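You operate a simulated robot arm through the tools that you are given. There is no shell and no other tool. Be economical: measure what you need, move in short steps, check, and stop when the job is done.

You are at the controls of a simulated two-armed robot. One attempt, no reset.

Task
Put the white jar marked "PINK 1" from the top of the card bench on the top deck of the hand cart and the white jar labelled "PINK 3" on the top of the jack-side bench. Take the white cup on the top of the card bench and put it away on the heater end of the store bench. Put one of the lot boxes from the top of the card bench on the low shelf of the dye bench. Pick up the green powder jar with one hand, pass it to the other hand and put it on the top deck of the hand cart. Put the tin cup in the rinse trough. Put the grey stone block on the orange sheet. Put the orange squeegee on the cream stack away on the door end of the store bench. Take the green speck and put it in the tin jug. Put the white bowl in the steel sink. Open the bag bench drawer, fetch the blue cup from the inside of the bag bench drawer and set it on the white stack, then shut the drawer. The order is free. Set down upright: white jar, white cup, green powder jar, grey stone block, orange squeegee.

The check looks at the end state, three seconds after you hand in, the way a careful person would. Anything else that was tipped, shoved, dropped, spilled or broken makes it a failure. Flat cloth is picked up by pressing the open fingertips on it (5 to 10 N) and closing them slowly along it; thin cloth reads only 2 to 8 mm in the jaws.

Robot
Two 7-joint arms with two-finger parallel grippers on one trunk, on a base that drives. Base frame: it is fixed to the floor where the robot stands at the start and does not move with it; the origin is under the middle of the robot, x ahead of it, y to its left, z up; the surface under the hand at the start is at about z = 780. Readings come in mm, degrees, newtons and seconds.
The left shoulder is at the start at [50, 209, 1146], the right one opposite. With the tool pointing down near the work surface each hand reaches from about 100 to 900 mm from the robot's upright axis, wherever it stands, measured 20 degrees to its own side. Places, roughly: bag bench drawer [1300, 5200, 700]; blue cup (8x8x7 cm) [1300, 5200, 700]; door end of the store bench [4600, -300, 900]; green powder jar (8x8x12 cm) [900, 800, 800]; green speck (2x2x2 cm) [0, 5200, 800]; grey stone block (7x5x6 cm) [700, 2400, 800]; heater end of the store bench [4600, 400, 900]; lot box [750, 500, 750]; low shelf of the dye bench [1600, -1800, 300]; orange sheet (21x15x3 cm) [-1600, 500, 800]; orange squeegee (12x3x13 cm) [700, 3700, 900]; rinse trough [700, 2000, 700]; steel sink [600, 5400, 800]; tin cup (6x6x4 cm) [500, 700, 800]; tin jug (14x19x15 cm) [-1300, 2300, 500]; top deck of the hand cart [3100, 100, 600]; top of the jack-side bench [-1700, 3500, 800]; white bowl (13x13x6 cm) [-100, 5500, 800]; white cup (7x7x8 cm) [900, -100, 800]; white jar [750, 0, 750]; white stack (21x15 cm) [520, 3080, 820]. Payload 4.4 kg a hand.
The tool frame of a hand sits at the grasp point between the pads (the TCP): z along the fingers, y along the line on which they close. The tips reach 23 mm beyond it. Largest opening 94 mm; finger width 38, thickness 10; the body of the gripper, 54 by 96 mm, starts 39 mm behind the TCP.
Orientation is that of the tool frame in the base frame, as [roll, pitch, yaw] about the fixed x, y, z axes, in that order (R = Rz(yaw) Ry(pitch) Rx(roll)). With the fingers straight down and closing along the base's y, the tool's x points along the base's -x, its y along +y and its z along -z.

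Tools
- The arms move only by the tool servo_tool. It takes "left_deltas", "right_deltas" or both (then of equal length, played together; a hand with none holds still); each is a list of rows, each a list of 7 numbers: the shift along the base's x, y, z in units of 100 mm (1.0 is 100 mm), then the turn, a rotation vector about the base's x, y, z in units of 90 degrees (1.0 is 90 degrees), then the closure, from 0 (fully open) to 1 (shut). In form: [[tx, ty, tz, rx, ry, rz, jaw], ...]. A call has 1 to 20 rows; each row is the pose to reach, as a shift and turn from the pose commanded when the call began. A call with a number of a shift or a turn outside -1 to 1 is refused whole. Rows are played at 5 a second. More than 50 mm and 8.6 degrees between two rows, or a gripper value outside its range, and nothing of the call is played. Where a pose cannot be reached the arm comes as near as it can. A force on the tool above 40 N (or 10 N above the force at the start of the call, whichever is more), or a blocked arm, ends the call early, and 0.2 s more pass. The fingers move at their own pace (about 108 mm/s each) and stop on an object; they squeeze with about 29 N. The grip force told is the motor's: it shows also when the fingers shut on nothing. Time passes only in rows, and 0.2 s behind the last, so rows that repeat a pose let the fingers close. It gives the time, the measured TCP pose, the force on the tool (base axes), the opening and the grip force at its end, in the units of the frame above (readings bear some noise), with the torque about the TCP (base axes, N m) and any sound that the robot's microphone picked up.
- Cameras (640 x 400 px; columns grow to the right, rows downward): "scene" is now at [149.5, 39, 1326.9]; the picture's right is [0.50, -0.87, 0.00], its down [-0.48, -0.27, -0.84] and it looks along [0.73, 0.41, -0.55] (base axes); focal length 273 px, centre (320, 200). "left" rides on the left gripper at [86, -16, -75] in its tool frame; the picture's right is [0.18, 0.98, 0.00], its down [-0.58, 0.11, -0.81] and it looks along [-0.79, 0.15, 0.59] (tool axes); focal length 243 px, centre (320, 200). "right" rides on the right gripper at [86, 16, -74] in its tool frame; the picture's right is [-0.18, 0.98, 0.00], its down [-0.58, -0.11, -0.81] and it looks along [-0.79, -0.15, 0.59] (tool axes); focal length 243 px, centre (320, 200). There is no depth. A picture from a camera that has moved, and an enlarged one, comes with that camera's place and axes in the base frame and with its lens. The place of the scene camera against the robot may be out by one fixed shift of up to 12 mm in any direction.
- capture(camera): a new picture of that camera. No time passes.
- move_column(by): slides the trunk up (or, below 0, down) by that many mm; the arms and the scene camera ride with it, the base frame stays. It gives what a move gives, with no picture.
- drive_base(legs): drives the robot by 1 to 6 legs, each [ahead, left, turn to the left] in mm, mm and degrees, along the robot's own axes; the way and the turn of a leg run together, so that a leg with both is an arc; at most 1500 mm and 180 degrees a leg. The arms and the cameras ride along, it lands a little off, and it stops where it bumps. It gives what a move gives.
- pan_tilt(pan, tilt): turns the head with the scene camera to pan (to the left, within 80 degrees either way) and tilt (down, from -29 to 69), counted from straight ahead of the robot. It gives what a move gives.
- inspect(camera, box): a new picture of the part [left, top, right, bottom] of that camera's present view, enlarged. No time passes.
- sign_off(): hands the job in; it is judged then, once.

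Work in short steps. Places have to be worked out from the pictures, the camera data and where the tool is seen: move nearer, look again, correct. Check each grasp and each placing, and mend what went wrong. You have 577 turns and 370 pictures in all, those below and enlarged ones among them. Open the grippers and draw the arms clear of the work before you hand the job in, unless the task says otherwise; then end with one line.

The tools are called after "Request:" by a JSON object that holds its "method" and its "body". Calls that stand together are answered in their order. servo_tool: Moves the arms, as the interface text tells. Its arguments: {"type":"object","properties":{"left_deltas":{"type":"array"},"right_deltas":{"type":"array"}},"required":[]} The other tools are called the same way: move_column (by) slides the trunk up or down; drive_base (legs) drives the base; pan_tilt (pan, tilt) turns the head that bears the scene camera; capture (camera) takes a picture; inspect (camera, box) takes an enlarged picture of a part of a camera's view; sign_off () hands the job in.

At the start:

```text
t: 0.0
left_ee_pos: [501.9, 539.5, 1058.3]
left_tool_rot: [-180.0, 0.1, -180.0]
left_wrist_force: [-0.2, 0.1, 0.3]
left_torque: [0.0, -0.02, 0.08]
left_opening: 94.2
left_grip_force: 0.0
right_ee_pos: [706.2, -50.2, 1041.6]
right_tool_rot: [-179.9, -0.1, -180.0]
right_wrist_force: [-0.2, -0.3, 0.4]
right_torque: [0.02, 0.01, 0.01]
right_opening: 93.8
right_grip_force: 0.0
trunk travel left (down, up): [-225.0, 338.0]
robot x, y, heading: [-0.4, -0.8, -0.1]
head pan, tilt: [29.7, 33.3]
```

scene: 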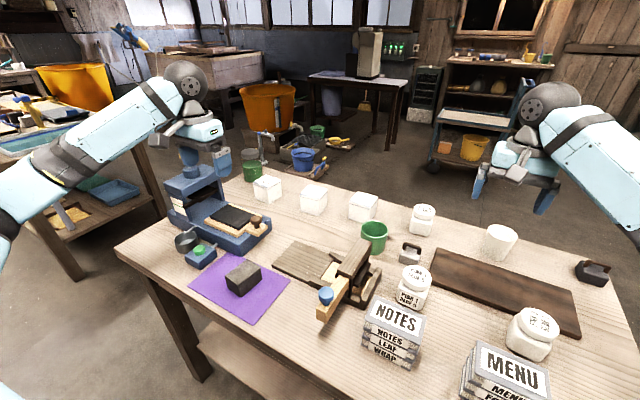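
right: 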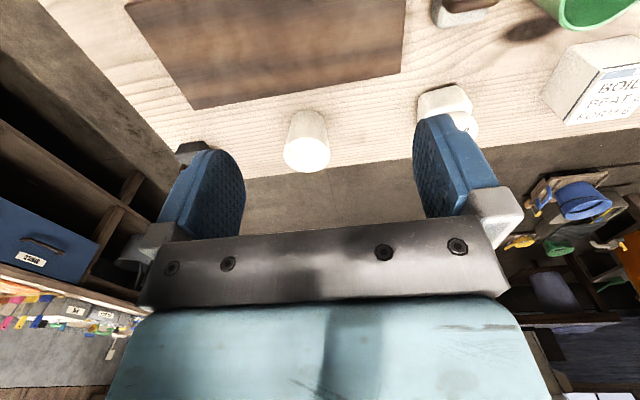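
left: 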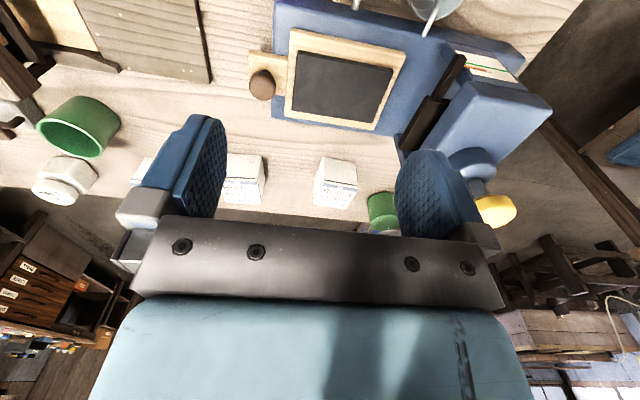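

I start by looking at the bench in enlarged views to identify jars, boxes, cup and tin cup.

Request:
{"method": "inspect", "body": {"camera": "scene", "box": [300, 180, 620, 380]}}

Request:
{"method": "inspect", "body": {"camera": "scene", "box": [120, 120, 400, 300]}}

```text
2.00 times, centred on (460, 280) of scene
camera zoom: at [149.5, 39.0, 1326.9], right [0.5, -0.87, 0.0], down [-0.48, -0.27, -0.84], along [0.73, 0.41, -0.55], focal length 547 px, centre (40, 40)
```

zoom: 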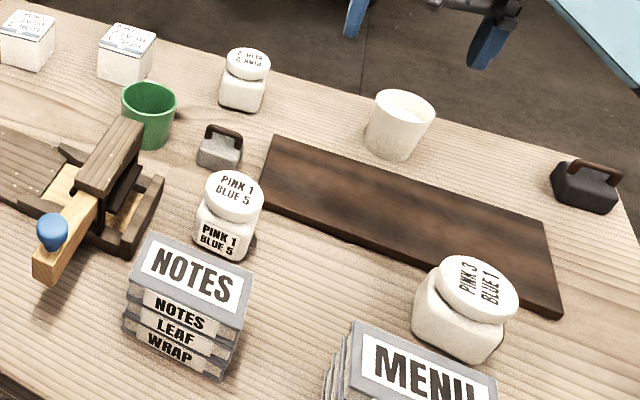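

```text
2.22 times, centred on (260, 210) of scene
camera zoom: at [149.5, 39.0, 1326.9], right [0.5, -0.87, 0.0], down [-0.48, -0.27, -0.84], along [0.73, 0.41, -0.55], focal length 607 px, centre (453, 178)
```

zoom: 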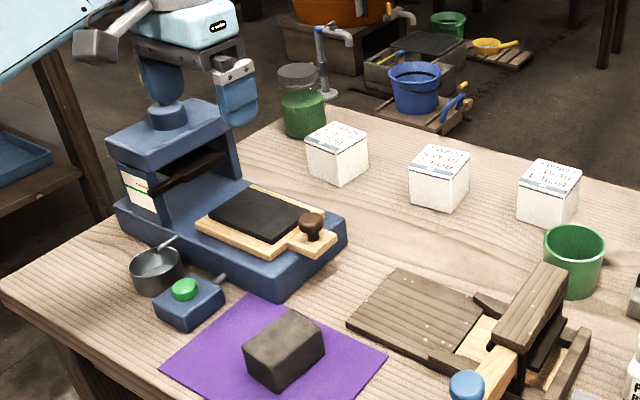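

Jars PINK 1 and PINK 3 are identified; I check the box print and third jar closer, and look around for layout.

Request:
{"method": "inspect", "body": {"camera": "scene", "box": [240, 165, 340, 225]}}

Request:
{"method": "inspect", "body": {"camera": "scene", "box": [340, 180, 460, 250]}}

Request:
{"method": "pan_tilt", "body": {"pan": 0, "tilt": 15}}

Request:
{"method": "capture", "body": {"camera": "scene"}}

Request:
{"method": "pan_tilt", "body": {"pan": 75, "tilt": 15}}

Request:
{"method": "capture", "body": {"camera": "scene"}}

Request:
{"method": "pan_tilt", "body": {"pan": -70, "tilt": 15}}

Request:
{"method": "capture", "body": {"camera": "scene"}}

```text
6.40 times, centred on (290, 195) of scene
camera zoom: at [149.5, 39.0, 1326.9], right [0.5, -0.87, 0.0], down [-0.48, -0.27, -0.84], along [0.73, 0.41, -0.55], focal length 1749 px, centre (512, 232)
```

zoom: 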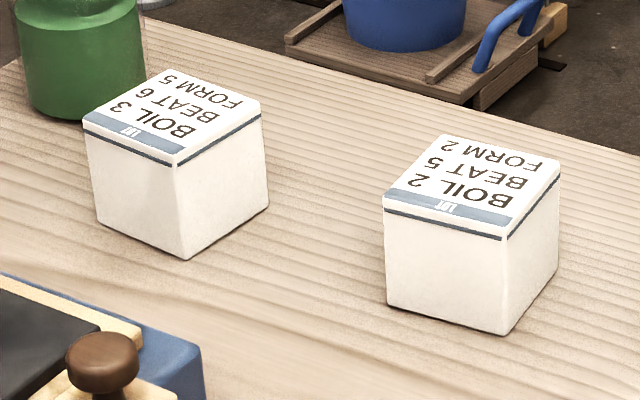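

```text
5.33 times, centred on (400, 215) of scene
camera zoom: at [149.5, 39.0, 1326.9], right [0.5, -0.87, 0.0], down [-0.48, -0.27, -0.84], along [0.73, 0.41, -0.55], focal length 1458 px, centre (-107, 120)
```

zoom: 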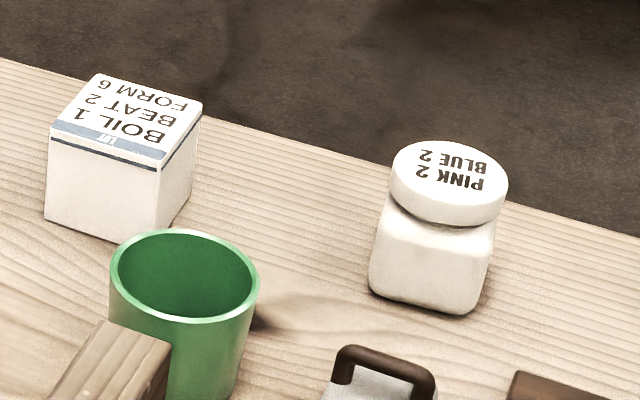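

```text
t: 0.9
left_ee_pos: [502.6, 538.7, 1057.8]
left_tool_rot: [180.0, 0.0, 180.0]
left_wrist_force: [-0.2, 0.8, -0.2]
left_torque: [0.02, -0.02, -0.03]
left_opening: 94.0
left_grip_force: 0.1
right_ee_pos: [706.3, -49.9, 1041.2]
right_tool_rot: [180.0, 0.0, -180.0]
right_wrist_force: [0.2, -0.5, -0.2]
right_torque: [0.03, 0.01, 0.03]
right_opening: 94.0
right_grip_force: 0.2
trunk travel left (down, up): [-225.0, 338.0]
robot x, y, heading: [-0.4, -0.3, 0.1]
head pan, tilt: [0.0, 15.0]
```

```text
362 pictures are left
camera scene: at [165.7, -5.0, 1356.3], right [0.0, -1.0, 0.0], down [-0.26, 0.0, -0.97], along [0.97, 0.0, -0.26], focal length 273 px, centre (320, 200)
```

scene: 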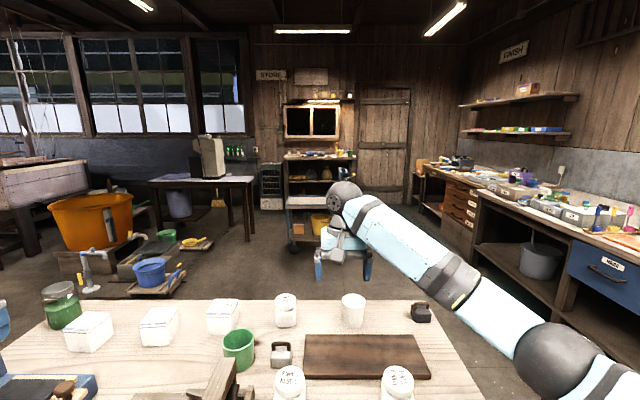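

```text
t: 2.4
left_ee_pos: [501.2, 539.1, 1057.2]
left_tool_rot: [-180.0, 0.1, 180.0]
left_wrist_force: [0.1, 0.0, 0.1]
left_torque: [0.02, -0.02, -0.01]
left_opening: 94.3
left_grip_force: 0.1
right_ee_pos: [705.8, -50.0, 1043.0]
right_tool_rot: [-180.0, 0.0, 180.0]
right_wrist_force: [0.4, 0.8, -0.1]
right_torque: [0.0, 0.0, 0.03]
right_opening: 94.0
right_grip_force: 0.0
trunk travel left (down, up): [-225.0, 338.0]
robot x, y, heading: [-1.4, -1.9, 0.1]
head pan, tilt: [75.0, 15.0]
```

```text
361 pictures are left
camera scene: at [96.5, 85.1, 1356.3], right [0.97, -0.26, 0.0], down [-0.07, -0.25, -0.97], along [0.25, 0.93, -0.26], focal length 273 px, centre (320, 200)
```

scene: 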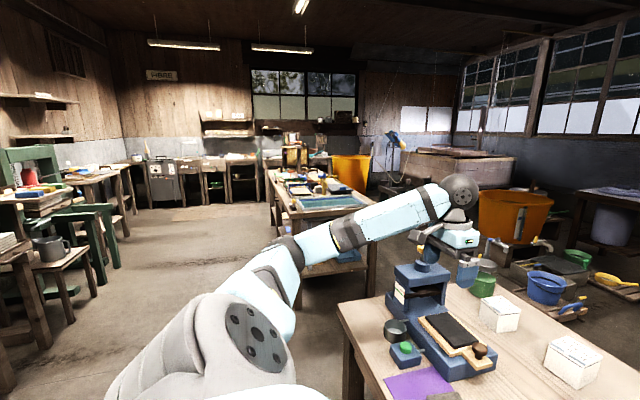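

```text
t: 4.7
left_ee_pos: [501.6, 540.3, 1057.6]
left_tool_rot: [180.0, 0.0, 179.9]
left_wrist_force: [-0.4, 0.9, -0.3]
left_torque: [0.0, 0.03, -0.04]
left_opening: 94.0
left_grip_force: 0.0
right_ee_pos: [707.1, -48.6, 1041.4]
right_tool_rot: [180.0, 0.0, 179.9]
right_wrist_force: [0.0, 0.2, 0.3]
right_torque: [0.01, 0.01, -0.01]
right_opening: 94.1
right_grip_force: 0.1
trunk travel left (down, up): [-225.0, 338.0]
robot x, y, heading: [1.6, -0.3, 0.3]
head pan, tilt: [-70.0, 15.0]
```

```text
360 pictures are left
camera scene: at [104.3, -92.9, 1356.3], right [-0.94, -0.34, 0.0], down [-0.09, 0.24, -0.97], along [0.33, -0.91, -0.26], focal length 273 px, centre (320, 200)
```

scene: 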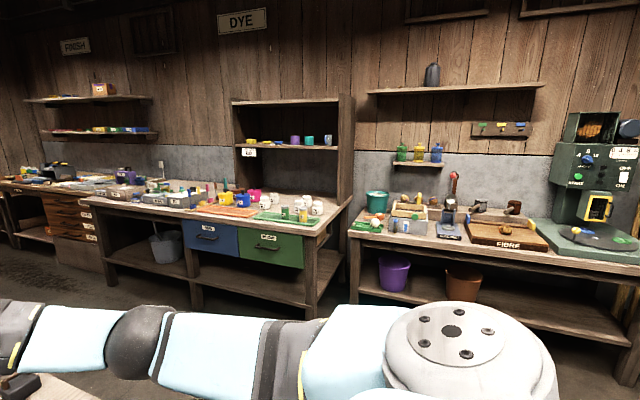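

I aim the head down at the right part of the bench for accurate localisation of the jars and cup.

Request:
{"method": "pan_tilt", "body": {"pan": 0, "tilt": 45}}

Request:
{"method": "capture", "body": {"camera": "scene"}}

Request:
{"method": "pan_tilt", "body": {"pan": 45, "tilt": 40}}

Request:
{"method": "capture", "body": {"camera": "scene"}}

```text
t: 6.1
left_ee_pos: [500.6, 540.2, 1059.0]
left_tool_rot: [-180.0, 0.0, -179.9]
left_wrist_force: [0.6, -0.2, -1.6]
left_torque: [0.0, 0.01, -0.03]
left_opening: 93.9
left_grip_force: 0.1
right_ee_pos: [707.2, -49.1, 1040.6]
right_tool_rot: [180.0, 0.0, 179.9]
right_wrist_force: [0.2, -0.3, 0.0]
right_torque: [0.0, 0.0, 0.0]
right_opening: 93.8
right_grip_force: 0.0
trunk travel left (down, up): [-225.0, 338.0]
robot x, y, heading: [-0.5, -0.7, -0.2]
head pan, tilt: [0.0, 45.0]
```

```text
359 pictures are left
camera scene: at [153.6, -5.2, 1309.5], right [0.0, -1.0, 0.0], down [-0.71, 0.0, -0.71], along [0.71, 0.0, -0.71], focal length 273 px, centre (320, 200)
```

scene: 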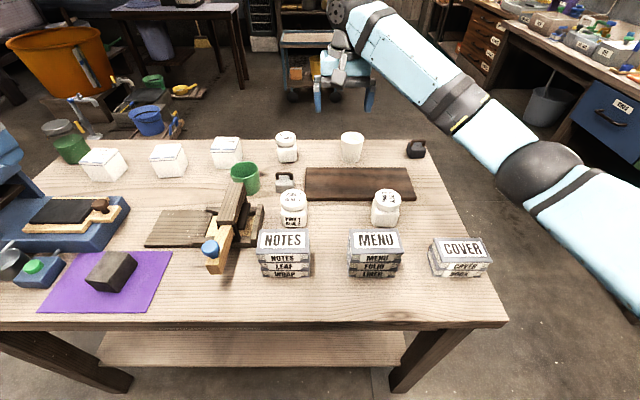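

```text
t: 7.2
left_ee_pos: [501.5, 539.1, 1057.4]
left_tool_rot: [179.9, 0.1, 180.0]
left_wrist_force: [-0.4, -1.4, -0.2]
left_torque: [-0.01, 0.02, 0.0]
left_opening: 93.8
left_grip_force: 0.0
right_ee_pos: [707.3, -49.1, 1040.7]
right_tool_rot: [-180.0, 0.0, 180.0]
right_wrist_force: [-0.2, 0.0, -0.5]
right_torque: [-0.03, 0.06, 0.01]
right_opening: 94.2
right_grip_force: 0.1
trunk travel left (down, up): [-225.0, 338.0]
robot x, y, heading: [-3.5, -2.2, -0.1]
head pan, tilt: [45.0, 40.0]
```

```text
358 pictures are left
camera scene: at [132.5, 55.0, 1316.8], right [0.71, -0.71, 0.0], down [-0.45, -0.45, -0.77], along [0.54, 0.54, -0.64], focal length 273 px, centre (320, 200)
```

scene: 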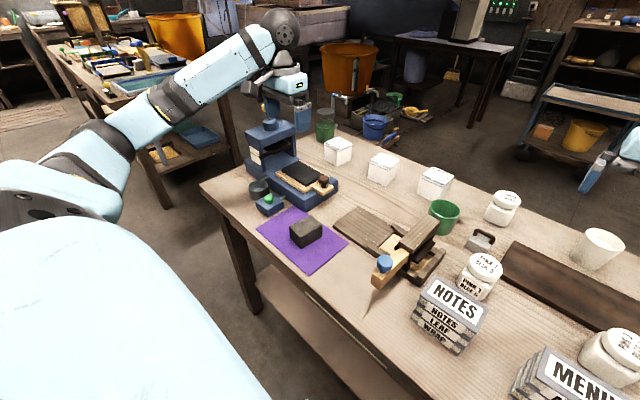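

Boxes: BOIL 1/2/3 are "LOT" boxes. I drive left so the left arm can reach the powder jar (~(871,801)).

Request:
{"method": "drive_base", "body": {"legs": [[0, 570, 0]]}}

Request:
{"method": "drive_base", "body": {"legs": [[40, 0, 0]]}}

Request:
{"method": "pan_tilt", "body": {"pan": 10, "tilt": 40}}

Request:
{"method": "capture", "body": {"camera": "scene"}}

Request:
{"method": "capture", "body": {"camera": "left"}}

```text
t: 12.7
left_ee_pos: [515.7, 1102.7, 1057.8]
left_tool_rot: [180.0, -0.1, 179.0]
left_wrist_force: [-0.3, 0.2, -0.6]
left_torque: [-0.01, -0.02, -0.01]
left_opening: 94.0
left_grip_force: 0.1
right_ee_pos: [710.8, 509.5, 1042.4]
right_tool_rot: [180.0, -0.1, 179.0]
right_wrist_force: [0.1, -0.3, -0.5]
right_torque: [-0.01, -0.02, 0.01]
right_opening: 94.1
right_grip_force: 0.1
trunk travel left (down, up): [-225.0, 338.0]
robot x, y, heading: [5.9, 573.5, -1.1]
head pan, tilt: [45.0, 40.0]
```

```text
t: 13.6
left_ee_pos: [558.3, 1101.7, 1056.9]
left_tool_rot: [-180.0, -0.1, 179.1]
left_wrist_force: [-0.1, 0.0, -0.4]
left_torque: [0.01, 0.03, 0.0]
left_opening: 93.9
left_grip_force: 0.1
right_ee_pos: [752.1, 508.6, 1039.9]
right_tool_rot: [180.0, -0.2, 179.0]
right_wrist_force: [0.9, -0.4, -1.0]
right_torque: [0.02, 0.03, 0.0]
right_opening: 94.1
right_grip_force: 0.0
trunk travel left (down, up): [-225.0, 338.0]
robot x, y, heading: [47.4, 569.5, -0.9]
head pan, tilt: [45.0, 40.0]
```

```text
t: 14.6
left_ee_pos: [556.7, 1101.5, 1057.5]
left_tool_rot: [-180.0, 0.1, 179.0]
left_wrist_force: [-0.3, 0.5, 0.5]
left_torque: [0.0, -0.01, 0.02]
left_opening: 94.0
left_grip_force: 0.0
right_ee_pos: [751.0, 509.0, 1042.2]
right_tool_rot: [180.0, 0.1, 178.9]
right_wrist_force: [0.4, -0.1, 0.4]
right_torque: [0.02, -0.02, -0.05]
right_opening: 94.2
right_grip_force: 0.0
trunk travel left (down, up): [-225.0, 338.0]
robot x, y, heading: [46.7, 568.1, -0.4]
head pan, tilt: [10.0, 40.0]
```

```text
357 pictures are left
camera scene: at [202.1, 577.9, 1316.8], right [0.16, -0.99, 0.0], down [-0.63, -0.1, -0.77], along [0.76, 0.12, -0.64], focal length 273 px, centre (320, 200)
```

scene: 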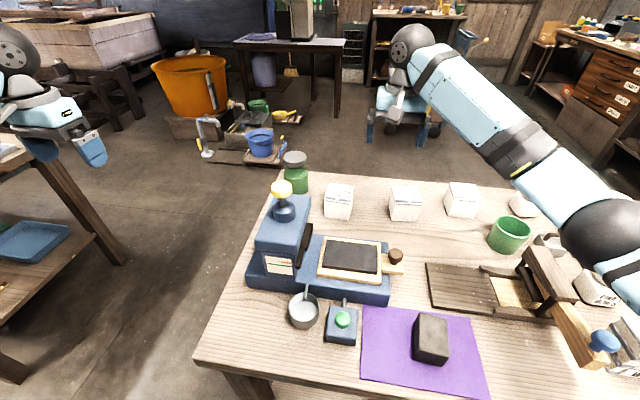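

```text
356 pictures are left
camera left: at [469.9, 1086.9, 1133.3], right [-0.17, 0.99, 0.0], down [0.58, 0.1, 0.81], along [0.79, 0.13, -0.59], focal length 243 px, centre (320, 200)
```

left: 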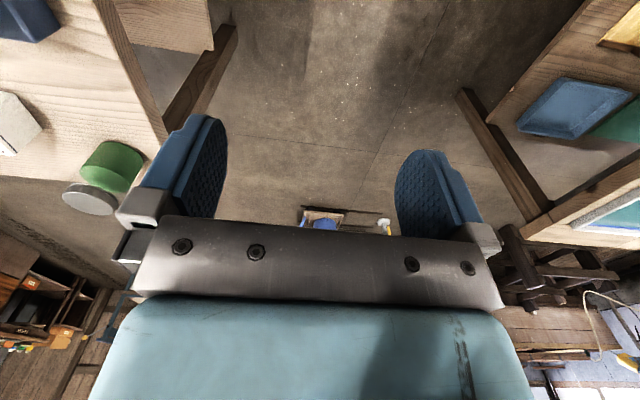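

The hand camera puts the jar at about (850-880, 765). I move the left hand toward it in several stages.

Request:
{"method": "servo_tool", "body": {"left_deltas": [[0.4, -0.15, 0, 0, 0, 0, 0], [0.8, -0.3, 0, 0, 0, 0, 0], [1, -0.6, 0, 0, 0, 0, 0]]}}

Request:
{"method": "servo_tool", "body": {"left_deltas": [[0.3, -0.3, 0, 0, 0, 0, 0], [0.6, -0.6, 0, 0, 0, 0, 0], [0.9, -0.9, 0, 0, 0, 0, 0]]}}

Request:
{"method": "servo_tool", "body": {"left_deltas": [[0.2, -0.4, 0, 0, 0, 0, 0], [0.4, -0.8, 0, 0, 0, 0, 0], [0.6, -1, 0, 0, 0, 0, 0]]}}

Request:
{"method": "capture", "body": {"camera": "left"}}

```text
t: 15.4
left_ee_pos: [660.6, 1041.5, 1058.0]
left_tool_rot: [180.0, -0.1, 178.9]
left_wrist_force: [-0.2, 0.6, 0.2]
left_torque: [0.0, 0.03, 0.0]
left_opening: 93.8
left_grip_force: 0.0
right_ee_pos: [752.3, 507.9, 1040.6]
right_tool_rot: [-180.0, -0.1, 178.8]
right_wrist_force: [1.0, -1.0, -0.7]
right_torque: [0.01, -0.02, -0.02]
right_opening: 94.0
right_grip_force: 0.0
trunk travel left (down, up): [-225.0, 338.0]
robot x, y, heading: [44.5, 568.0, -1.1]
head pan, tilt: [10.0, 40.0]
```

```text
t: 16.2
left_ee_pos: [747.7, 951.5, 1055.9]
left_tool_rot: [179.9, 0.0, 179.1]
left_wrist_force: [0.5, -0.5, -0.4]
left_torque: [-0.01, 0.0, 0.02]
left_opening: 94.3
left_grip_force: 0.1
right_ee_pos: [753.7, 507.7, 1040.2]
right_tool_rot: [180.0, -0.1, 178.9]
right_wrist_force: [0.6, -0.7, -0.6]
right_torque: [0.01, -0.01, 0.01]
right_opening: 93.9
right_grip_force: 0.0
trunk travel left (down, up): [-225.0, 338.0]
robot x, y, heading: [48.2, 570.3, -1.1]
head pan, tilt: [10.0, 40.0]
```

```text
t: 17.0
left_ee_pos: [809.9, 850.4, 1058.0]
left_tool_rot: [179.9, -0.2, 178.9]
left_wrist_force: [0.0, -0.2, 1.4]
left_torque: [0.03, -0.01, -0.02]
left_opening: 93.7
left_grip_force: 0.1
right_ee_pos: [751.7, 507.7, 1041.4]
right_tool_rot: [179.9, 0.0, 178.9]
right_wrist_force: [0.4, -0.8, -0.5]
right_torque: [0.0, 0.03, 0.02]
right_opening: 94.2
right_grip_force: 0.0
trunk travel left (down, up): [-225.0, 338.0]
robot x, y, heading: [48.2, 570.8, -0.7]
head pan, tilt: [10.0, 40.0]
```

```text
355 pictures are left
camera left: at [722.4, 836.5, 1132.5], right [-0.17, 0.99, 0.0], down [0.58, 0.1, 0.81], along [0.79, 0.14, -0.59], focal length 243 px, centre (320, 200)
```

left: 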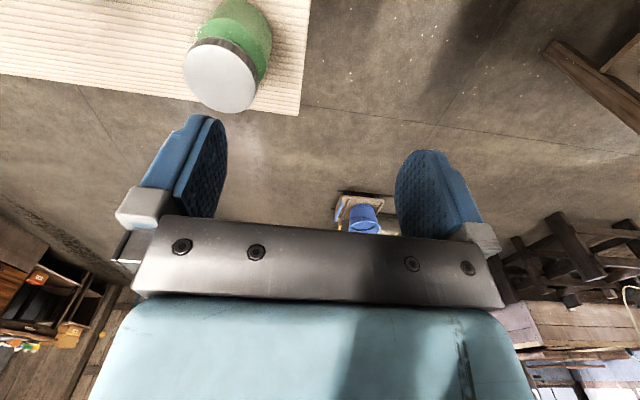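

Lid is at ≈(852,765,900). I move above it and look once more.

Request:
{"method": "servo_tool", "body": {"left_deltas": [[0.2, -0.42, 0, 0, 0, 0, 0], [0.42, -0.85, 0, 0, 0, 0, 0], [0.42, -0.85, -0.45, 0, 0, 0, 0], [0.42, -0.85, -0.9, 0, 0, 0, 0]]}}

Request:
{"method": "capture", "body": {"camera": "left"}}

```text
t: 18.0
left_ee_pos: [849.7, 769.1, 969.5]
left_tool_rot: [179.9, 0.0, 178.8]
left_wrist_force: [-0.9, -0.5, -0.1]
left_torque: [-0.01, -0.01, -0.03]
left_opening: 94.3
left_grip_force: 0.0
right_ee_pos: [751.8, 507.6, 1041.6]
right_tool_rot: [180.0, -0.1, 178.9]
right_wrist_force: [0.2, 0.5, 0.2]
right_torque: [0.05, 0.01, 0.0]
right_opening: 93.9
right_grip_force: 0.1
trunk travel left (down, up): [-225.0, 338.0]
robot x, y, heading: [48.9, 568.6, -1.2]
head pan, tilt: [10.0, 40.0]
```

```text
354 pictures are left
camera left: at [763.0, 754.2, 1044.5], right [-0.17, 0.99, 0.0], down [0.58, 0.1, 0.81], along [0.8, 0.13, -0.59], focal length 243 px, centre (320, 200)
```

left: 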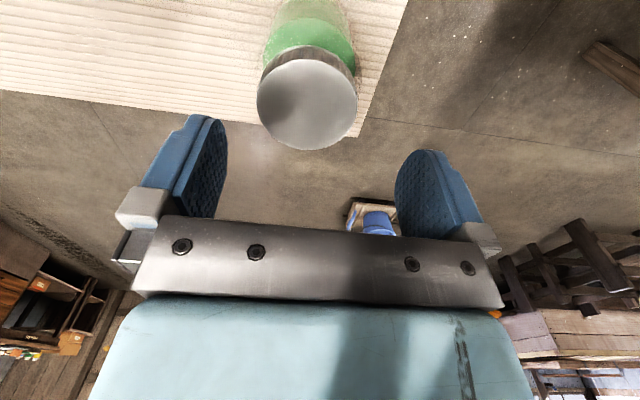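

Lid centre now computed at (854,761). I descend to grip the lid/neck.

Request:
{"method": "servo_tool", "body": {"left_deltas": [[0.04, -0.08, -0.3, 0, 0, 0, 0], [0.04, -0.08, -0.6, 0, 0, 0, 0], [0.04, -0.08, -0.88, 0, 0, 0, 0], [0.04, -0.08, -0.88, 0, 0, 0, 1], [0.04, -0.08, -0.88, 0, 0, 0, 1], [0.04, -0.08, -0.88, 0, 0, 0, 1], [0.04, -0.08, -0.88, 0, 0, 0, 1]]}}

Request:
{"method": "capture", "body": {"camera": "scene"}}

```text
t: 19.6
left_ee_pos: [854.7, 760.9, 880.3]
left_tool_rot: [179.9, 0.0, 179.0]
left_wrist_force: [0.2, 0.5, 0.1]
left_torque: [-0.04, 0.05, 0.01]
left_opening: 78.4
left_grip_force: 29.0
right_ee_pos: [750.9, 508.2, 1041.0]
right_tool_rot: [-179.9, 0.0, 178.8]
right_wrist_force: [0.4, -0.3, -0.4]
right_torque: [-0.02, -0.03, -0.04]
right_opening: 94.3
right_grip_force: 0.1
trunk travel left (down, up): [-225.0, 338.0]
robot x, y, heading: [49.4, 567.8, -0.9]
head pan, tilt: [10.0, 40.0]
```

```text
353 pictures are left
camera scene: at [202.4, 577.9, 1316.7], right [0.16, -0.99, 0.0], down [-0.64, -0.1, -0.77], along [0.76, 0.12, -0.64], focal length 273 px, centre (320, 200)
```

scene: 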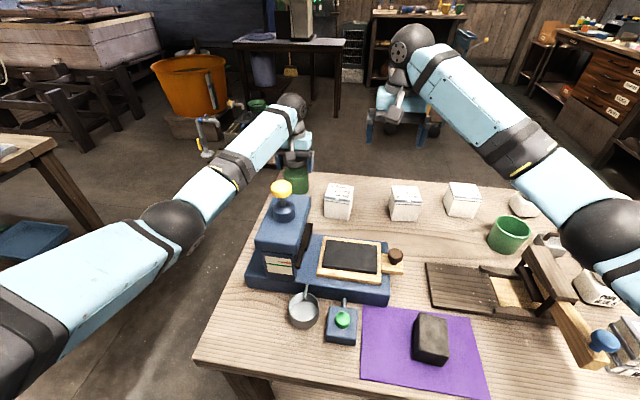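

Jar is held (78 mm). I lift it high and bring it in front of the robot while the right hand stays.

Request:
{"method": "servo_tool", "body": {"left_deltas": [[0, 0, 0.3, 0, 0, 0, 1], [0, 0, 0.65, 0, 0, 0, 1], [0, 0, 1, 0, 0, 0, 1]]}}

Request:
{"method": "servo_tool", "body": {"left_deltas": [[0, 0, 0.4, 0, 0, 0, 1], [0, 0, 0.8, 0, 0, 0, 1], [0, 0, 1, 0, 0, 0, 1]]}}

Request:
{"method": "servo_tool", "body": {"left_deltas": [[0, 0, 0.4, 0, 0, 0, 1], [0, 0, 0.8, 0, 0, 0, 1]]}}

Request:
{"method": "servo_tool", "body": {"right_deltas": [[-0.15, -0.4, 0, 0, 0, 0, 0], [-0.3, -0.8, 0, 0, 0, 0, 0], [-0.5, -1, 0, 0, 0, 0, 0]]}}

Request:
{"method": "servo_tool", "body": {"right_deltas": [[0, 0, 0, 0.055, 0.055, -0.055, 0], [0, 0, 0, 0.11, 0.11, -0.11, 0], [0, 0, 0, 0.165, 0.165, -0.165, 0], [0, 0, 0, 0.22, 0.22, -0.22, 0], [0, 0, 0, 0.275, 0.275, -0.275, 0], [0, 0, 0, 0.33, 0.33, -0.33, 0], [0, 0, 0, 0.385, 0.385, -0.385, 0], [0, 0, 0, 0.44, 0.44, -0.44, 0], [0, 0, 0, 0.495, 0.495, -0.495, 0], [0, 0, 0, 0.55, 0.55, -0.55, 0], [0, 0, 0, 0.605, 0.605, -0.605, 0], [0, 0, 0, 0.66, 0.66, -0.66, 0], [0, 0, 0, 0.715, 0.715, -0.715, 0], [0, 0, 0, 0.77, 0.77, -0.77, 0]]}}

Request:
{"method": "capture", "body": {"camera": "scene"}}

```text
t: 20.4
left_ee_pos: [852.9, 757.9, 983.0]
left_tool_rot: [-179.9, -0.1, 178.9]
left_wrist_force: [-0.7, -0.2, -3.6]
left_torque: [0.01, 0.03, 0.02]
left_opening: 78.4
left_grip_force: 28.9
right_ee_pos: [749.8, 508.4, 1042.8]
right_tool_rot: [179.9, 0.0, 178.9]
right_wrist_force: [-0.7, -0.6, 0.5]
right_torque: [0.05, 0.01, -0.01]
right_opening: 94.0
right_grip_force: 0.1
trunk travel left (down, up): [-225.0, 338.0]
robot x, y, heading: [47.0, 571.1, -0.8]
head pan, tilt: [10.0, 40.0]
```

```text
t: 21.2
left_ee_pos: [854.3, 757.6, 1082.4]
left_tool_rot: [-179.9, 0.0, 179.0]
left_wrist_force: [-0.2, -0.5, -3.4]
left_torque: [0.0, 0.04, -0.02]
left_opening: 78.6
left_grip_force: 29.3
right_ee_pos: [750.7, 508.0, 1041.1]
right_tool_rot: [-180.0, 0.0, 178.9]
right_wrist_force: [0.6, -0.2, -0.3]
right_torque: [0.01, 0.01, 0.01]
right_opening: 93.8
right_grip_force: 0.0
trunk travel left (down, up): [-225.0, 338.0]
robot x, y, heading: [45.2, 570.1, -1.3]
head pan, tilt: [10.0, 40.0]
```

```text
t: 21.8
left_ee_pos: [852.5, 757.4, 1161.1]
left_tool_rot: [179.9, 0.0, 179.0]
left_wrist_force: [0.5, -0.6, -3.6]
left_torque: [0.0, 0.03, 0.03]
left_opening: 78.8
left_grip_force: 29.1
right_ee_pos: [750.3, 508.2, 1042.6]
right_tool_rot: [179.9, 0.1, 178.9]
right_wrist_force: [-0.2, 0.0, 0.5]
right_torque: [0.01, -0.02, 0.05]
right_opening: 94.1
right_grip_force: 0.1
trunk travel left (down, up): [-225.0, 338.0]
robot x, y, heading: [46.4, 568.6, -1.1]
head pan, tilt: [10.0, 40.0]
```

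```text
t: 22.6
left_ee_pos: [852.2, 756.0, 1160.6]
left_tool_rot: [179.9, -0.1, 179.0]
left_wrist_force: [0.2, -0.5, -3.4]
left_torque: [0.02, -0.01, -0.03]
left_opening: 78.6
left_grip_force: 28.9
right_ee_pos: [700.7, 409.1, 1041.8]
right_tool_rot: [180.0, 0.0, 179.0]
right_wrist_force: [0.5, -0.2, 1.3]
right_torque: [0.01, -0.02, 0.01]
right_opening: 94.1
right_grip_force: 0.0
trunk travel left (down, up): [-225.0, 338.0]
robot x, y, heading: [46.7, 569.6, -1.1]
head pan, tilt: [10.0, 40.0]
```

```text
t: 25.8
left_ee_pos: [855.3, 727.9, 1155.4]
left_tool_rot: [179.7, -0.3, 178.4]
left_wrist_force: [1.3, -0.2, -4.9]
left_torque: [-0.07, 0.07, 0.0]
left_opening: 78.4
left_grip_force: 29.1
right_ee_pos: [706.6, 354.3, 1054.7]
right_tool_rot: [137.8, -89.0, 129.5]
right_wrist_force: [0.3, -0.7, -1.3]
right_torque: [0.04, 0.01, 0.03]
right_opening: 93.9
right_grip_force: 0.1
trunk travel left (down, up): [-225.0, 338.0]
robot x, y, heading: [42.9, 552.1, -1.6]
head pan, tilt: [10.0, 40.0]
stopped in row 14 (right hand): the arm was blocked; the commanded pose is now the measured one
```

```text
352 pictures are left
camera scene: at [203.7, 553.5, 1312.5], right [0.15, -0.99, 0.0], down [-0.64, -0.09, -0.77], along [0.76, 0.11, -0.64], focal length 273 px, centre (320, 200)
```

scene: 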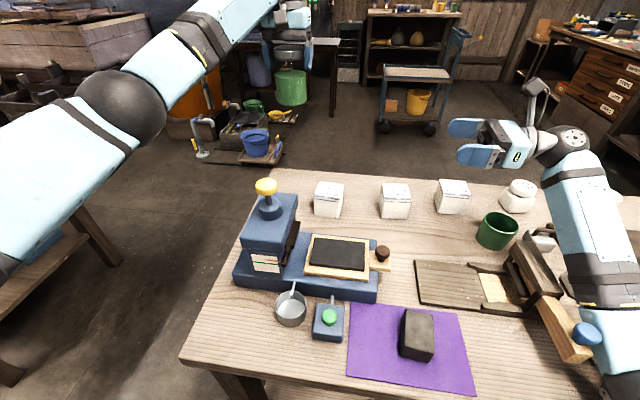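

The right elbow apparently pressed on something on the bench. I raise the right hand straight up at once.

Request:
{"method": "servo_tool", "body": {"right_deltas": [[0, 0, 0.3, 0, 0, 0, 0], [0, 0, 0.6, 0, 0, 0, 0], [0, 0, 1, 0, 0, 0, 0]]}}

Request:
{"method": "pan_tilt", "body": {"pan": -45, "tilt": 45}}

Request:
{"method": "capture", "body": {"camera": "scene"}}

```text
t: 26.6
left_ee_pos: [852.6, 736.5, 1161.2]
left_tool_rot: [179.9, 0.0, 178.6]
left_wrist_force: [-1.4, -0.4, -3.9]
left_torque: [0.02, 0.02, 0.02]
left_opening: 78.6
left_grip_force: 29.1
right_ee_pos: [705.5, 369.5, 1158.0]
right_tool_rot: [150.4, -89.2, 117.6]
right_wrist_force: [-0.3, 0.0, -0.4]
right_torque: [0.03, -0.01, -0.01]
right_opening: 94.1
right_grip_force: 0.0
trunk travel left (down, up): [-225.0, 338.0]
robot x, y, heading: [45.7, 556.3, -1.5]
head pan, tilt: [10.0, 40.0]
```

```text
t: 27.9
left_ee_pos: [853.2, 735.6, 1160.8]
left_tool_rot: [180.0, -0.1, 178.5]
left_wrist_force: [-0.6, -0.4, -4.0]
left_torque: [-0.01, 0.0, 0.04]
left_opening: 78.8
left_grip_force: 29.1
right_ee_pos: [706.2, 367.3, 1156.6]
right_tool_rot: [149.7, -89.1, 118.2]
right_wrist_force: [0.4, 0.8, -0.2]
right_torque: [-0.02, 0.05, 0.02]
right_opening: 94.0
right_grip_force: 0.1
trunk travel left (down, up): [-225.0, 338.0]
robot x, y, heading: [45.9, 553.4, -1.4]
head pan, tilt: [-45.0, 45.0]
```

```text
351 pictures are left
camera scene: at [174.9, 488.4, 1309.5], right [-0.72, -0.69, 0.0], down [-0.49, 0.51, -0.71], along [0.49, -0.51, -0.71], focal length 273 px, centre (320, 200)
```

scene: 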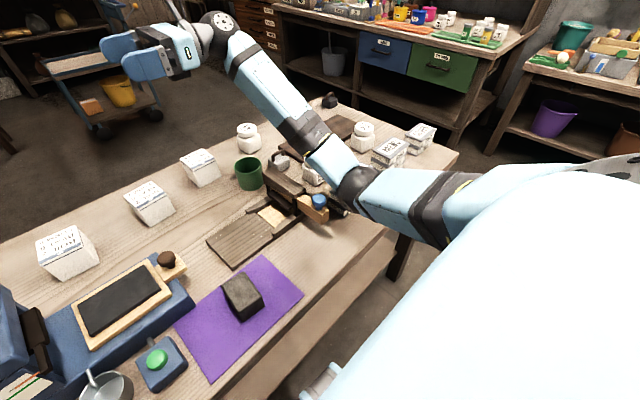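

I raise the trunk to clear the elbow further and look at the NOTES area.

Request:
{"method": "move_column", "body": {"by": 200}}

Request:
{"method": "pan_tilt", "body": {"pan": -30, "tilt": 60}}

Request:
{"method": "capture", "body": {"camera": "scene"}}

```text
t: 30.0
left_ee_pos: [854.4, 736.0, 1360.8]
left_tool_rot: [180.0, 0.0, 178.5]
left_wrist_force: [-0.5, -0.4, -3.4]
left_torque: [-0.02, 0.01, -0.01]
left_opening: 78.2
left_grip_force: 29.3
right_ee_pos: [707.3, 368.1, 1355.6]
right_tool_rot: [150.3, -89.0, 117.6]
right_wrist_force: [0.0, 0.5, -0.5]
right_torque: [-0.03, 0.02, 0.01]
right_opening: 93.7
right_grip_force: 0.1
trunk travel left (down, up): [-425.0, 138.0]
robot x, y, heading: [48.3, 557.1, -1.3]
head pan, tilt: [-45.0, 45.0]
```

```text
t: 30.8
left_ee_pos: [854.8, 735.7, 1361.3]
left_tool_rot: [-179.9, 0.0, 178.5]
left_wrist_force: [0.9, -0.1, -4.1]
left_torque: [0.0, 0.03, 0.01]
left_opening: 78.5
left_grip_force: 29.3
right_ee_pos: [707.4, 367.3, 1356.8]
right_tool_rot: [149.2, -89.0, 118.6]
right_wrist_force: [0.3, -0.1, -0.4]
right_torque: [0.0, 0.01, 0.01]
right_opening: 94.2
right_grip_force: 0.0
trunk travel left (down, up): [-425.0, 138.0]
robot x, y, heading: [47.6, 551.2, -1.4]
head pan, tilt: [-30.0, 60.0]
```

```text
350 pictures are left
camera scene: at [175.7, 512.5, 1490.0], right [-0.52, -0.85, 0.0], down [-0.74, 0.45, -0.5], along [0.43, -0.26, -0.87], focal length 273 px, centre (320, 200)
```

scene: 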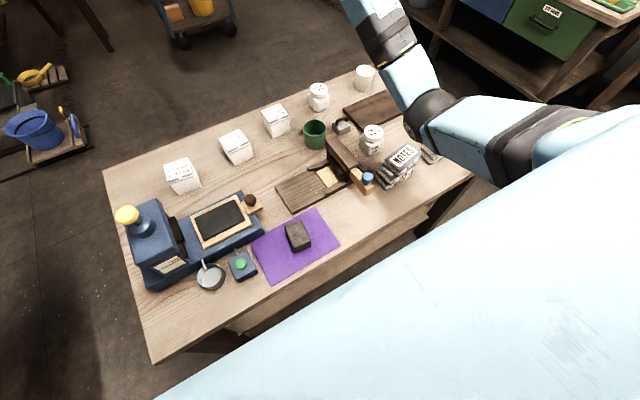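

Request:
{"method": "inspect", "body": {"camera": "scene", "box": [280, 60, 460, 220]}}

```text
2.50 times, centred on (370, 140) of scene
camera zoom: at [175.7, 512.5, 1490.0], right [-0.52, -0.85, 0.0], down [-0.74, 0.45, -0.5], along [0.43, -0.26, -0.87], focal length 683 px, centre (195, 350)
```

zoom: 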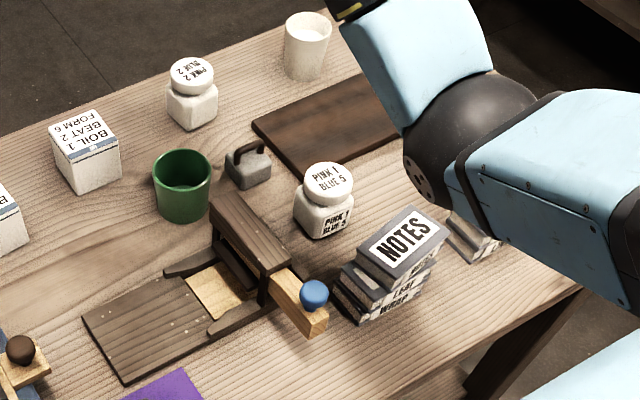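

The stack still stands (I will compare later). I bring the left hand with the jar above the right hand's line: target x≈707, y≈640, z≈1421.

Request:
{"method": "servo_tool", "body": {"left_deltas": [[-0.33, 0, 0.22, 0, 0, 0, 1], [-0.66, 0, 0.44, 0, 0, 0, 1], [-1, 0, 0.66, 0, 0, 0, 1]]}}

Request:
{"method": "servo_tool", "body": {"left_deltas": [[-0.23, -0.3, 0, 0, 0, 0, 1], [-0.47, -0.6, 0, 0, 0, 0, 1], [-0.47, -0.95, 0, 0, 0, 0, 1]], "right_deltas": [[0, 0.3, 0, 0, 0, 0, 0], [0, 0.6, 0, 0, 0, 0, 0], [0, 0.9, 0, 0, 0, 0, 0]]}}

Request:
{"method": "pan_tilt", "body": {"pan": 0, "tilt": 20}}

Request:
{"method": "capture", "body": {"camera": "scene"}}

Request:
{"method": "capture", "body": {"camera": "right"}}

```text
t: 31.6
left_ee_pos: [753.1, 736.3, 1427.7]
left_tool_rot: [180.0, 0.1, 178.6]
left_wrist_force: [-0.7, -0.4, -3.1]
left_torque: [0.02, 0.06, -0.02]
left_opening: 78.7
left_grip_force: 29.4
right_ee_pos: [704.5, 368.0, 1358.7]
right_tool_rot: [144.9, -89.1, 123.0]
right_wrist_force: [0.2, 0.7, -0.3]
right_torque: [-0.01, 0.0, -0.01]
right_opening: 94.4
right_grip_force: 0.0
trunk travel left (down, up): [-425.0, 138.0]
robot x, y, heading: [46.2, 550.7, -1.5]
head pan, tilt: [-30.0, 60.0]
```

```text
t: 32.4
left_ee_pos: [709.5, 639.8, 1421.3]
left_tool_rot: [179.9, -0.1, 178.6]
left_wrist_force: [0.6, 0.1, -3.3]
left_torque: [-0.01, 0.02, 0.03]
left_opening: 78.5
left_grip_force: 28.9
right_ee_pos: [709.7, 455.5, 1356.2]
right_tool_rot: [150.7, -89.2, 117.3]
right_wrist_force: [0.6, -1.1, 0.1]
right_torque: [0.0, -0.01, 0.0]
right_opening: 94.1
right_grip_force: 0.0
trunk travel left (down, up): [-425.0, 138.0]
robot x, y, heading: [48.2, 554.2, -1.6]
head pan, tilt: [-30.0, 60.0]
```

```text
t: 33.5
left_ee_pos: [708.6, 641.6, 1422.3]
left_tool_rot: [180.0, -0.1, 178.4]
left_wrist_force: [-0.2, 0.2, -3.8]
left_torque: [-0.02, 0.01, 0.01]
left_opening: 78.7
left_grip_force: 29.3
right_ee_pos: [708.0, 457.0, 1356.7]
right_tool_rot: [148.9, -89.1, 119.0]
right_wrist_force: [0.1, 0.1, 0.2]
right_torque: [-0.02, 0.02, -0.03]
right_opening: 94.2
right_grip_force: 0.2
trunk travel left (down, up): [-425.0, 138.0]
robot x, y, heading: [43.3, 554.1, -1.2]
head pan, tilt: [0.0, 20.0]
```

```text
348 pictures are left
camera scene: at [212.0, 544.7, 1548.0], right [-0.02, -1.0, 0.0], down [-0.34, 0.01, -0.94], along [0.94, -0.02, -0.34], focal length 273 px, centre (320, 200)
```

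scene: 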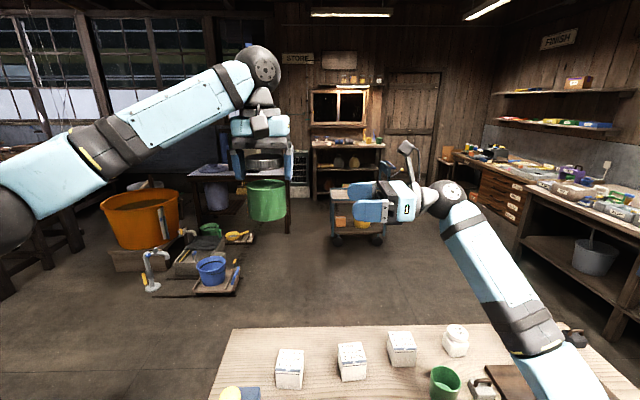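

```text
347 pictures are left
camera right: at [720.7, 382.6, 1442.6], right [0.98, -0.04, -0.18], down [-0.13, -0.81, -0.57], along [-0.12, 0.59, -0.8], focal length 243 px, centre (320, 200)
```

right: 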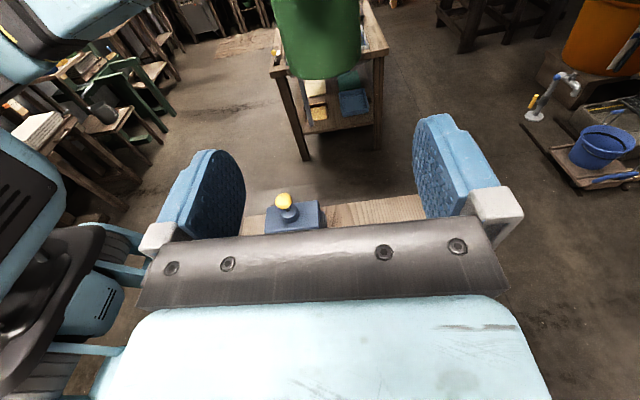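

Right hand is aligned 34 mm above the jar's bottom. I advance 178 mm along +y and close.

Request:
{"method": "servo_tool", "body": {"right_deltas": [[0, 0.3, 0, 0, 0, 0, 0], [0, 0.65, 0, 0, 0, 0, 0], [0, 1, 0, 0, 0, 0, 0]]}}

Request:
{"method": "servo_tool", "body": {"right_deltas": [[0, 0.25, 0, 0, 0, 0, 0], [0, 0.5, 0, 0, 0, 0, 0], [0, 0.77, 0, 0, 0, 0, 0], [0, 0.77, 0, 0, 0, 0, 0]]}}

Request:
{"method": "capture", "body": {"camera": "scene"}}

Request:
{"method": "capture", "body": {"camera": "right"}}

```text
t: 34.3
left_ee_pos: [708.4, 643.8, 1421.4]
left_tool_rot: [-179.9, 0.1, 178.7]
left_wrist_force: [-0.3, 1.3, -2.7]
left_torque: [0.01, 0.05, 0.05]
left_opening: 78.6
left_grip_force: 29.0
right_ee_pos: [705.1, 560.8, 1355.0]
right_tool_rot: [152.5, -89.0, 115.6]
right_wrist_force: [-0.9, 0.5, -0.1]
right_torque: [-0.01, 0.02, 0.0]
right_opening: 94.0
right_grip_force: 0.0
trunk travel left (down, up): [-425.0, 138.0]
robot x, y, heading: [46.4, 550.2, -1.2]
head pan, tilt: [0.0, 20.0]
```

```text
t: 35.3
left_ee_pos: [707.6, 640.9, 1423.3]
left_tool_rot: [180.0, -0.2, 178.4]
left_wrist_force: [0.4, 0.1, -3.6]
left_torque: [0.02, 0.01, 0.0]
left_opening: 78.6
left_grip_force: 29.3
right_ee_pos: [708.2, 632.8, 1357.4]
right_tool_rot: [147.9, -89.0, 119.9]
right_wrist_force: [0.0, 0.4, -0.4]
right_torque: [0.0, 0.01, 0.0]
right_opening: 94.3
right_grip_force: 0.1
trunk travel left (down, up): [-425.0, 138.0]
robot x, y, heading: [44.0, 555.9, -1.4]
head pan, tilt: [0.0, 20.0]
```

```text
346 pictures are left
camera scene: at [211.8, 544.5, 1548.1], right [-0.02, -1.0, 0.0], down [-0.34, 0.01, -0.94], along [0.94, -0.02, -0.34], focal length 273 px, centre (320, 200)
```

scene: 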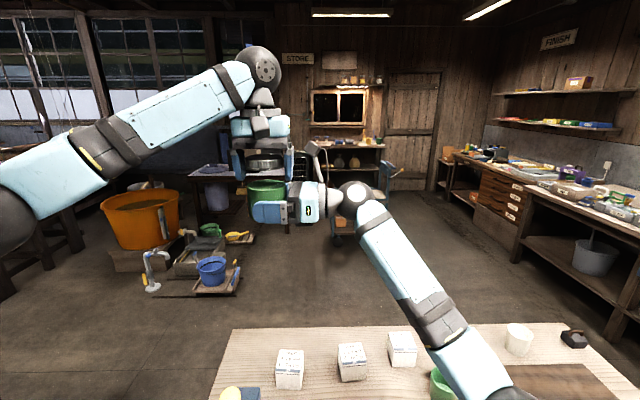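

```text
345 pictures are left
camera right: at [719.5, 558.8, 1443.1], right [0.98, -0.04, -0.18], down [-0.13, -0.81, -0.57], along [-0.12, 0.59, -0.8], focal length 243 px, centre (320, 200)
```

right: 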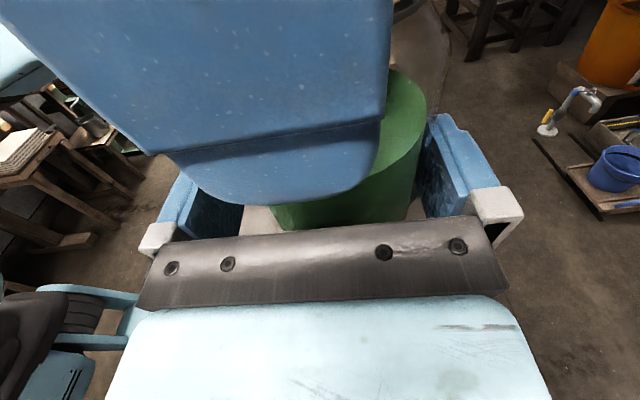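

The jar sits between the right fingers. I close the right hand, then check its grip.

Request:
{"method": "servo_tool", "body": {"right_deltas": [[0, 0, 0, 0, 0, 0, 1], [0, 0, 0, 0, 0, 0, 1], [0, 0, 0, 0, 0, 0, 1], [0, 0, 0, 0, 0, 0, 1]]}}

```text
t: 36.3
left_ee_pos: [707.7, 640.1, 1423.3]
left_tool_rot: [-180.0, 0.0, 178.5]
left_wrist_force: [-20.0, -2.9, 3.1]
left_torque: [-0.09, 0.38, -0.07]
left_opening: 78.8
left_grip_force: 28.9
right_ee_pos: [706.2, 632.6, 1356.5]
right_tool_rot: [154.9, -89.0, 113.1]
right_wrist_force: [20.8, 3.2, -3.0]
right_torque: [-0.2, 0.99, -0.11]
right_opening: 79.9
right_grip_force: 28.8
trunk travel left (down, up): [-425.0, 138.0]
robot x, y, heading: [47.8, 552.2, -1.6]
head pan, tilt: [0.0, 20.0]
```

Both hands hold; I relieve the internal force with a small left shift and then open the left fingers.

Request:
{"method": "servo_tool", "body": {"left_deltas": [[-0.03, 0, 0, 0, 0, 0, 1], [-0.03, 0, 0, 0, 0, 0, 1]]}}

Request:
{"method": "servo_tool", "body": {"left_deltas": [[0, 0, 0, 0, 0, 0, 0.6], [0, 0, 0, 0, 0, 0, 0], [0, 0, 0, 0, 0, 0, 0], [0, 0, 0.4, 0, 0, 0, 0], [0, 0, 0.8, 0, 0, 0, 0]]}}

Request:
{"method": "capture", "body": {"camera": "scene"}}

```text
t: 36.9
left_ee_pos: [706.4, 642.0, 1424.0]
left_tool_rot: [179.9, 0.1, 178.7]
left_wrist_force: [7.8, 1.7, 2.6]
left_torque: [0.02, -0.98, -0.04]
left_opening: 78.8
left_grip_force: 29.3
right_ee_pos: [705.6, 634.1, 1356.5]
right_tool_rot: [143.3, -89.1, 124.8]
right_wrist_force: [-7.8, -1.6, -2.4]
right_torque: [0.03, 0.47, 0.13]
right_opening: 79.5
right_grip_force: 28.6
trunk travel left (down, up): [-425.0, 138.0]
robot x, y, heading: [48.8, 552.8, -1.5]
head pan, tilt: [0.0, 20.0]
```

```text
t: 38.1
left_ee_pos: [701.6, 639.1, 1506.9]
left_tool_rot: [179.9, 0.2, 178.4]
left_wrist_force: [0.0, 0.0, 0.0]
left_torque: [0.01, 0.0, 0.02]
left_opening: 94.0
left_grip_force: 0.0
right_ee_pos: [704.5, 632.6, 1357.7]
right_tool_rot: [143.4, -89.0, 124.7]
right_wrist_force: [0.0, 0.4, 0.9]
right_torque: [-0.02, -0.03, -0.03]
right_opening: 78.7
right_grip_force: 28.8
trunk travel left (down, up): [-425.0, 138.0]
robot x, y, heading: [45.3, 550.1, -1.4]
head pan, tilt: [0.0, 20.0]
```

```text
344 pictures are left
camera scene: at [209.9, 544.3, 1548.3], right [-0.02, -1.0, 0.0], down [-0.34, 0.01, -0.94], along [0.94, -0.02, -0.34], focal length 273 px, centre (320, 200)
```

scene: 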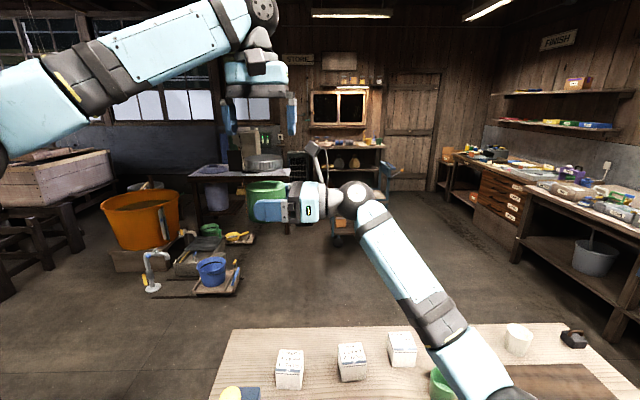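

Handover done: the right hand holds the jar. I drive right so the left hand comes over the PINK 1 jar.

Request:
{"method": "drive_base", "body": {"legs": [[0, -560, 0]]}}

Request:
{"method": "pan_tilt", "body": {"pan": 0, "tilt": 55}}

Request:
{"method": "capture", "body": {"camera": "scene"}}

Request:
{"method": "capture", "body": {"camera": "left"}}

```text
t: 43.4
left_ee_pos: [689.2, 89.6, 1505.0]
left_tool_rot: [180.0, 0.0, 178.4]
left_wrist_force: [-0.1, 0.1, -0.5]
left_torque: [-0.03, 0.01, 0.02]
left_opening: 93.9
left_grip_force: 0.0
right_ee_pos: [693.7, 83.0, 1357.6]
right_tool_rot: [149.5, -89.2, 118.2]
right_wrist_force: [0.1, 0.1, 0.5]
right_torque: [-0.03, 0.04, 0.0]
right_opening: 78.8
right_grip_force: 28.9
trunk travel left (down, up): [-425.0, 138.0]
robot x, y, heading: [33.2, 7.8, -1.4]
head pan, tilt: [0.0, 20.0]
```

```text
t: 44.4
left_ee_pos: [690.5, 90.0, 1506.0]
left_tool_rot: [-180.0, 0.0, 178.4]
left_wrist_force: [0.4, -0.3, -0.4]
left_torque: [0.01, -0.01, 0.01]
left_opening: 93.9
left_grip_force: 0.1
right_ee_pos: [693.5, 82.2, 1356.2]
right_tool_rot: [149.8, -89.1, 118.0]
right_wrist_force: [-0.2, -0.9, 0.3]
right_torque: [-0.01, -0.01, 0.0]
right_opening: 78.8
right_grip_force: 29.4
trunk travel left (down, up): [-425.0, 138.0]
robot x, y, heading: [30.5, 9.0, -1.5]
head pan, tilt: [0.0, 55.0]
```

```text
343 pictures are left
camera scene: at [177.0, -4.2, 1496.1], right [-0.03, -1.0, 0.0], down [-0.82, 0.02, -0.57], along [0.57, -0.02, -0.82], focal length 273 px, centre (320, 200)
```

scene: 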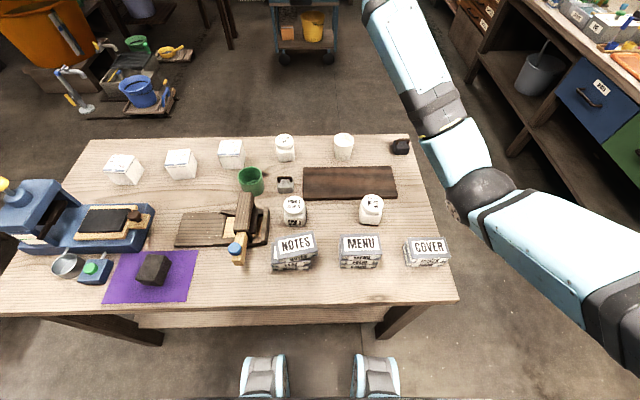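

```text
342 pictures are left
camera left: at [603.1, 76.0, 1580.7], right [-0.16, 0.99, 0.0], down [0.58, 0.09, 0.81], along [0.8, 0.13, -0.59], focal length 243 px, centre (320, 200)
```

left: 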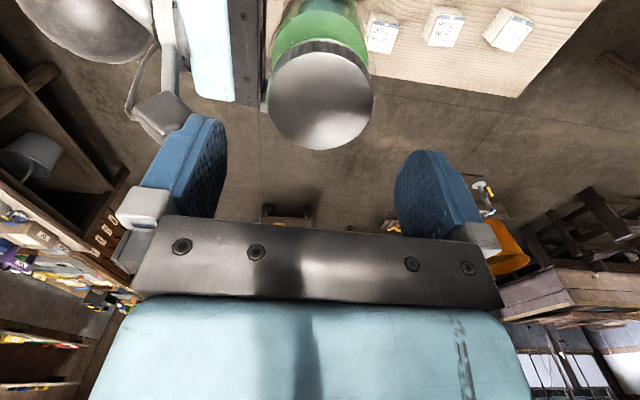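

The NOTES stack looks changed; I zoom in.

Request:
{"method": "inspect", "body": {"camera": "scene", "box": [220, 180, 460, 300]}}

```text
2.67 times, centred on (340, 240) of scene
camera zoom: at [177.0, -4.2, 1496.1], right [-0.03, -1.0, 0.0], down [-0.82, 0.02, -0.57], along [0.57, -0.02, -0.82], focal length 729 px, centre (267, 93)
```

zoom: 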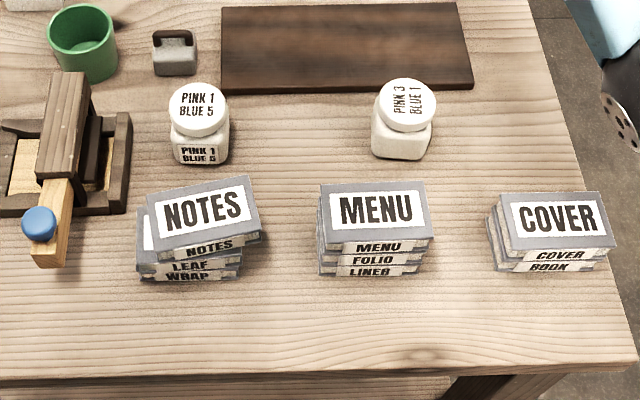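

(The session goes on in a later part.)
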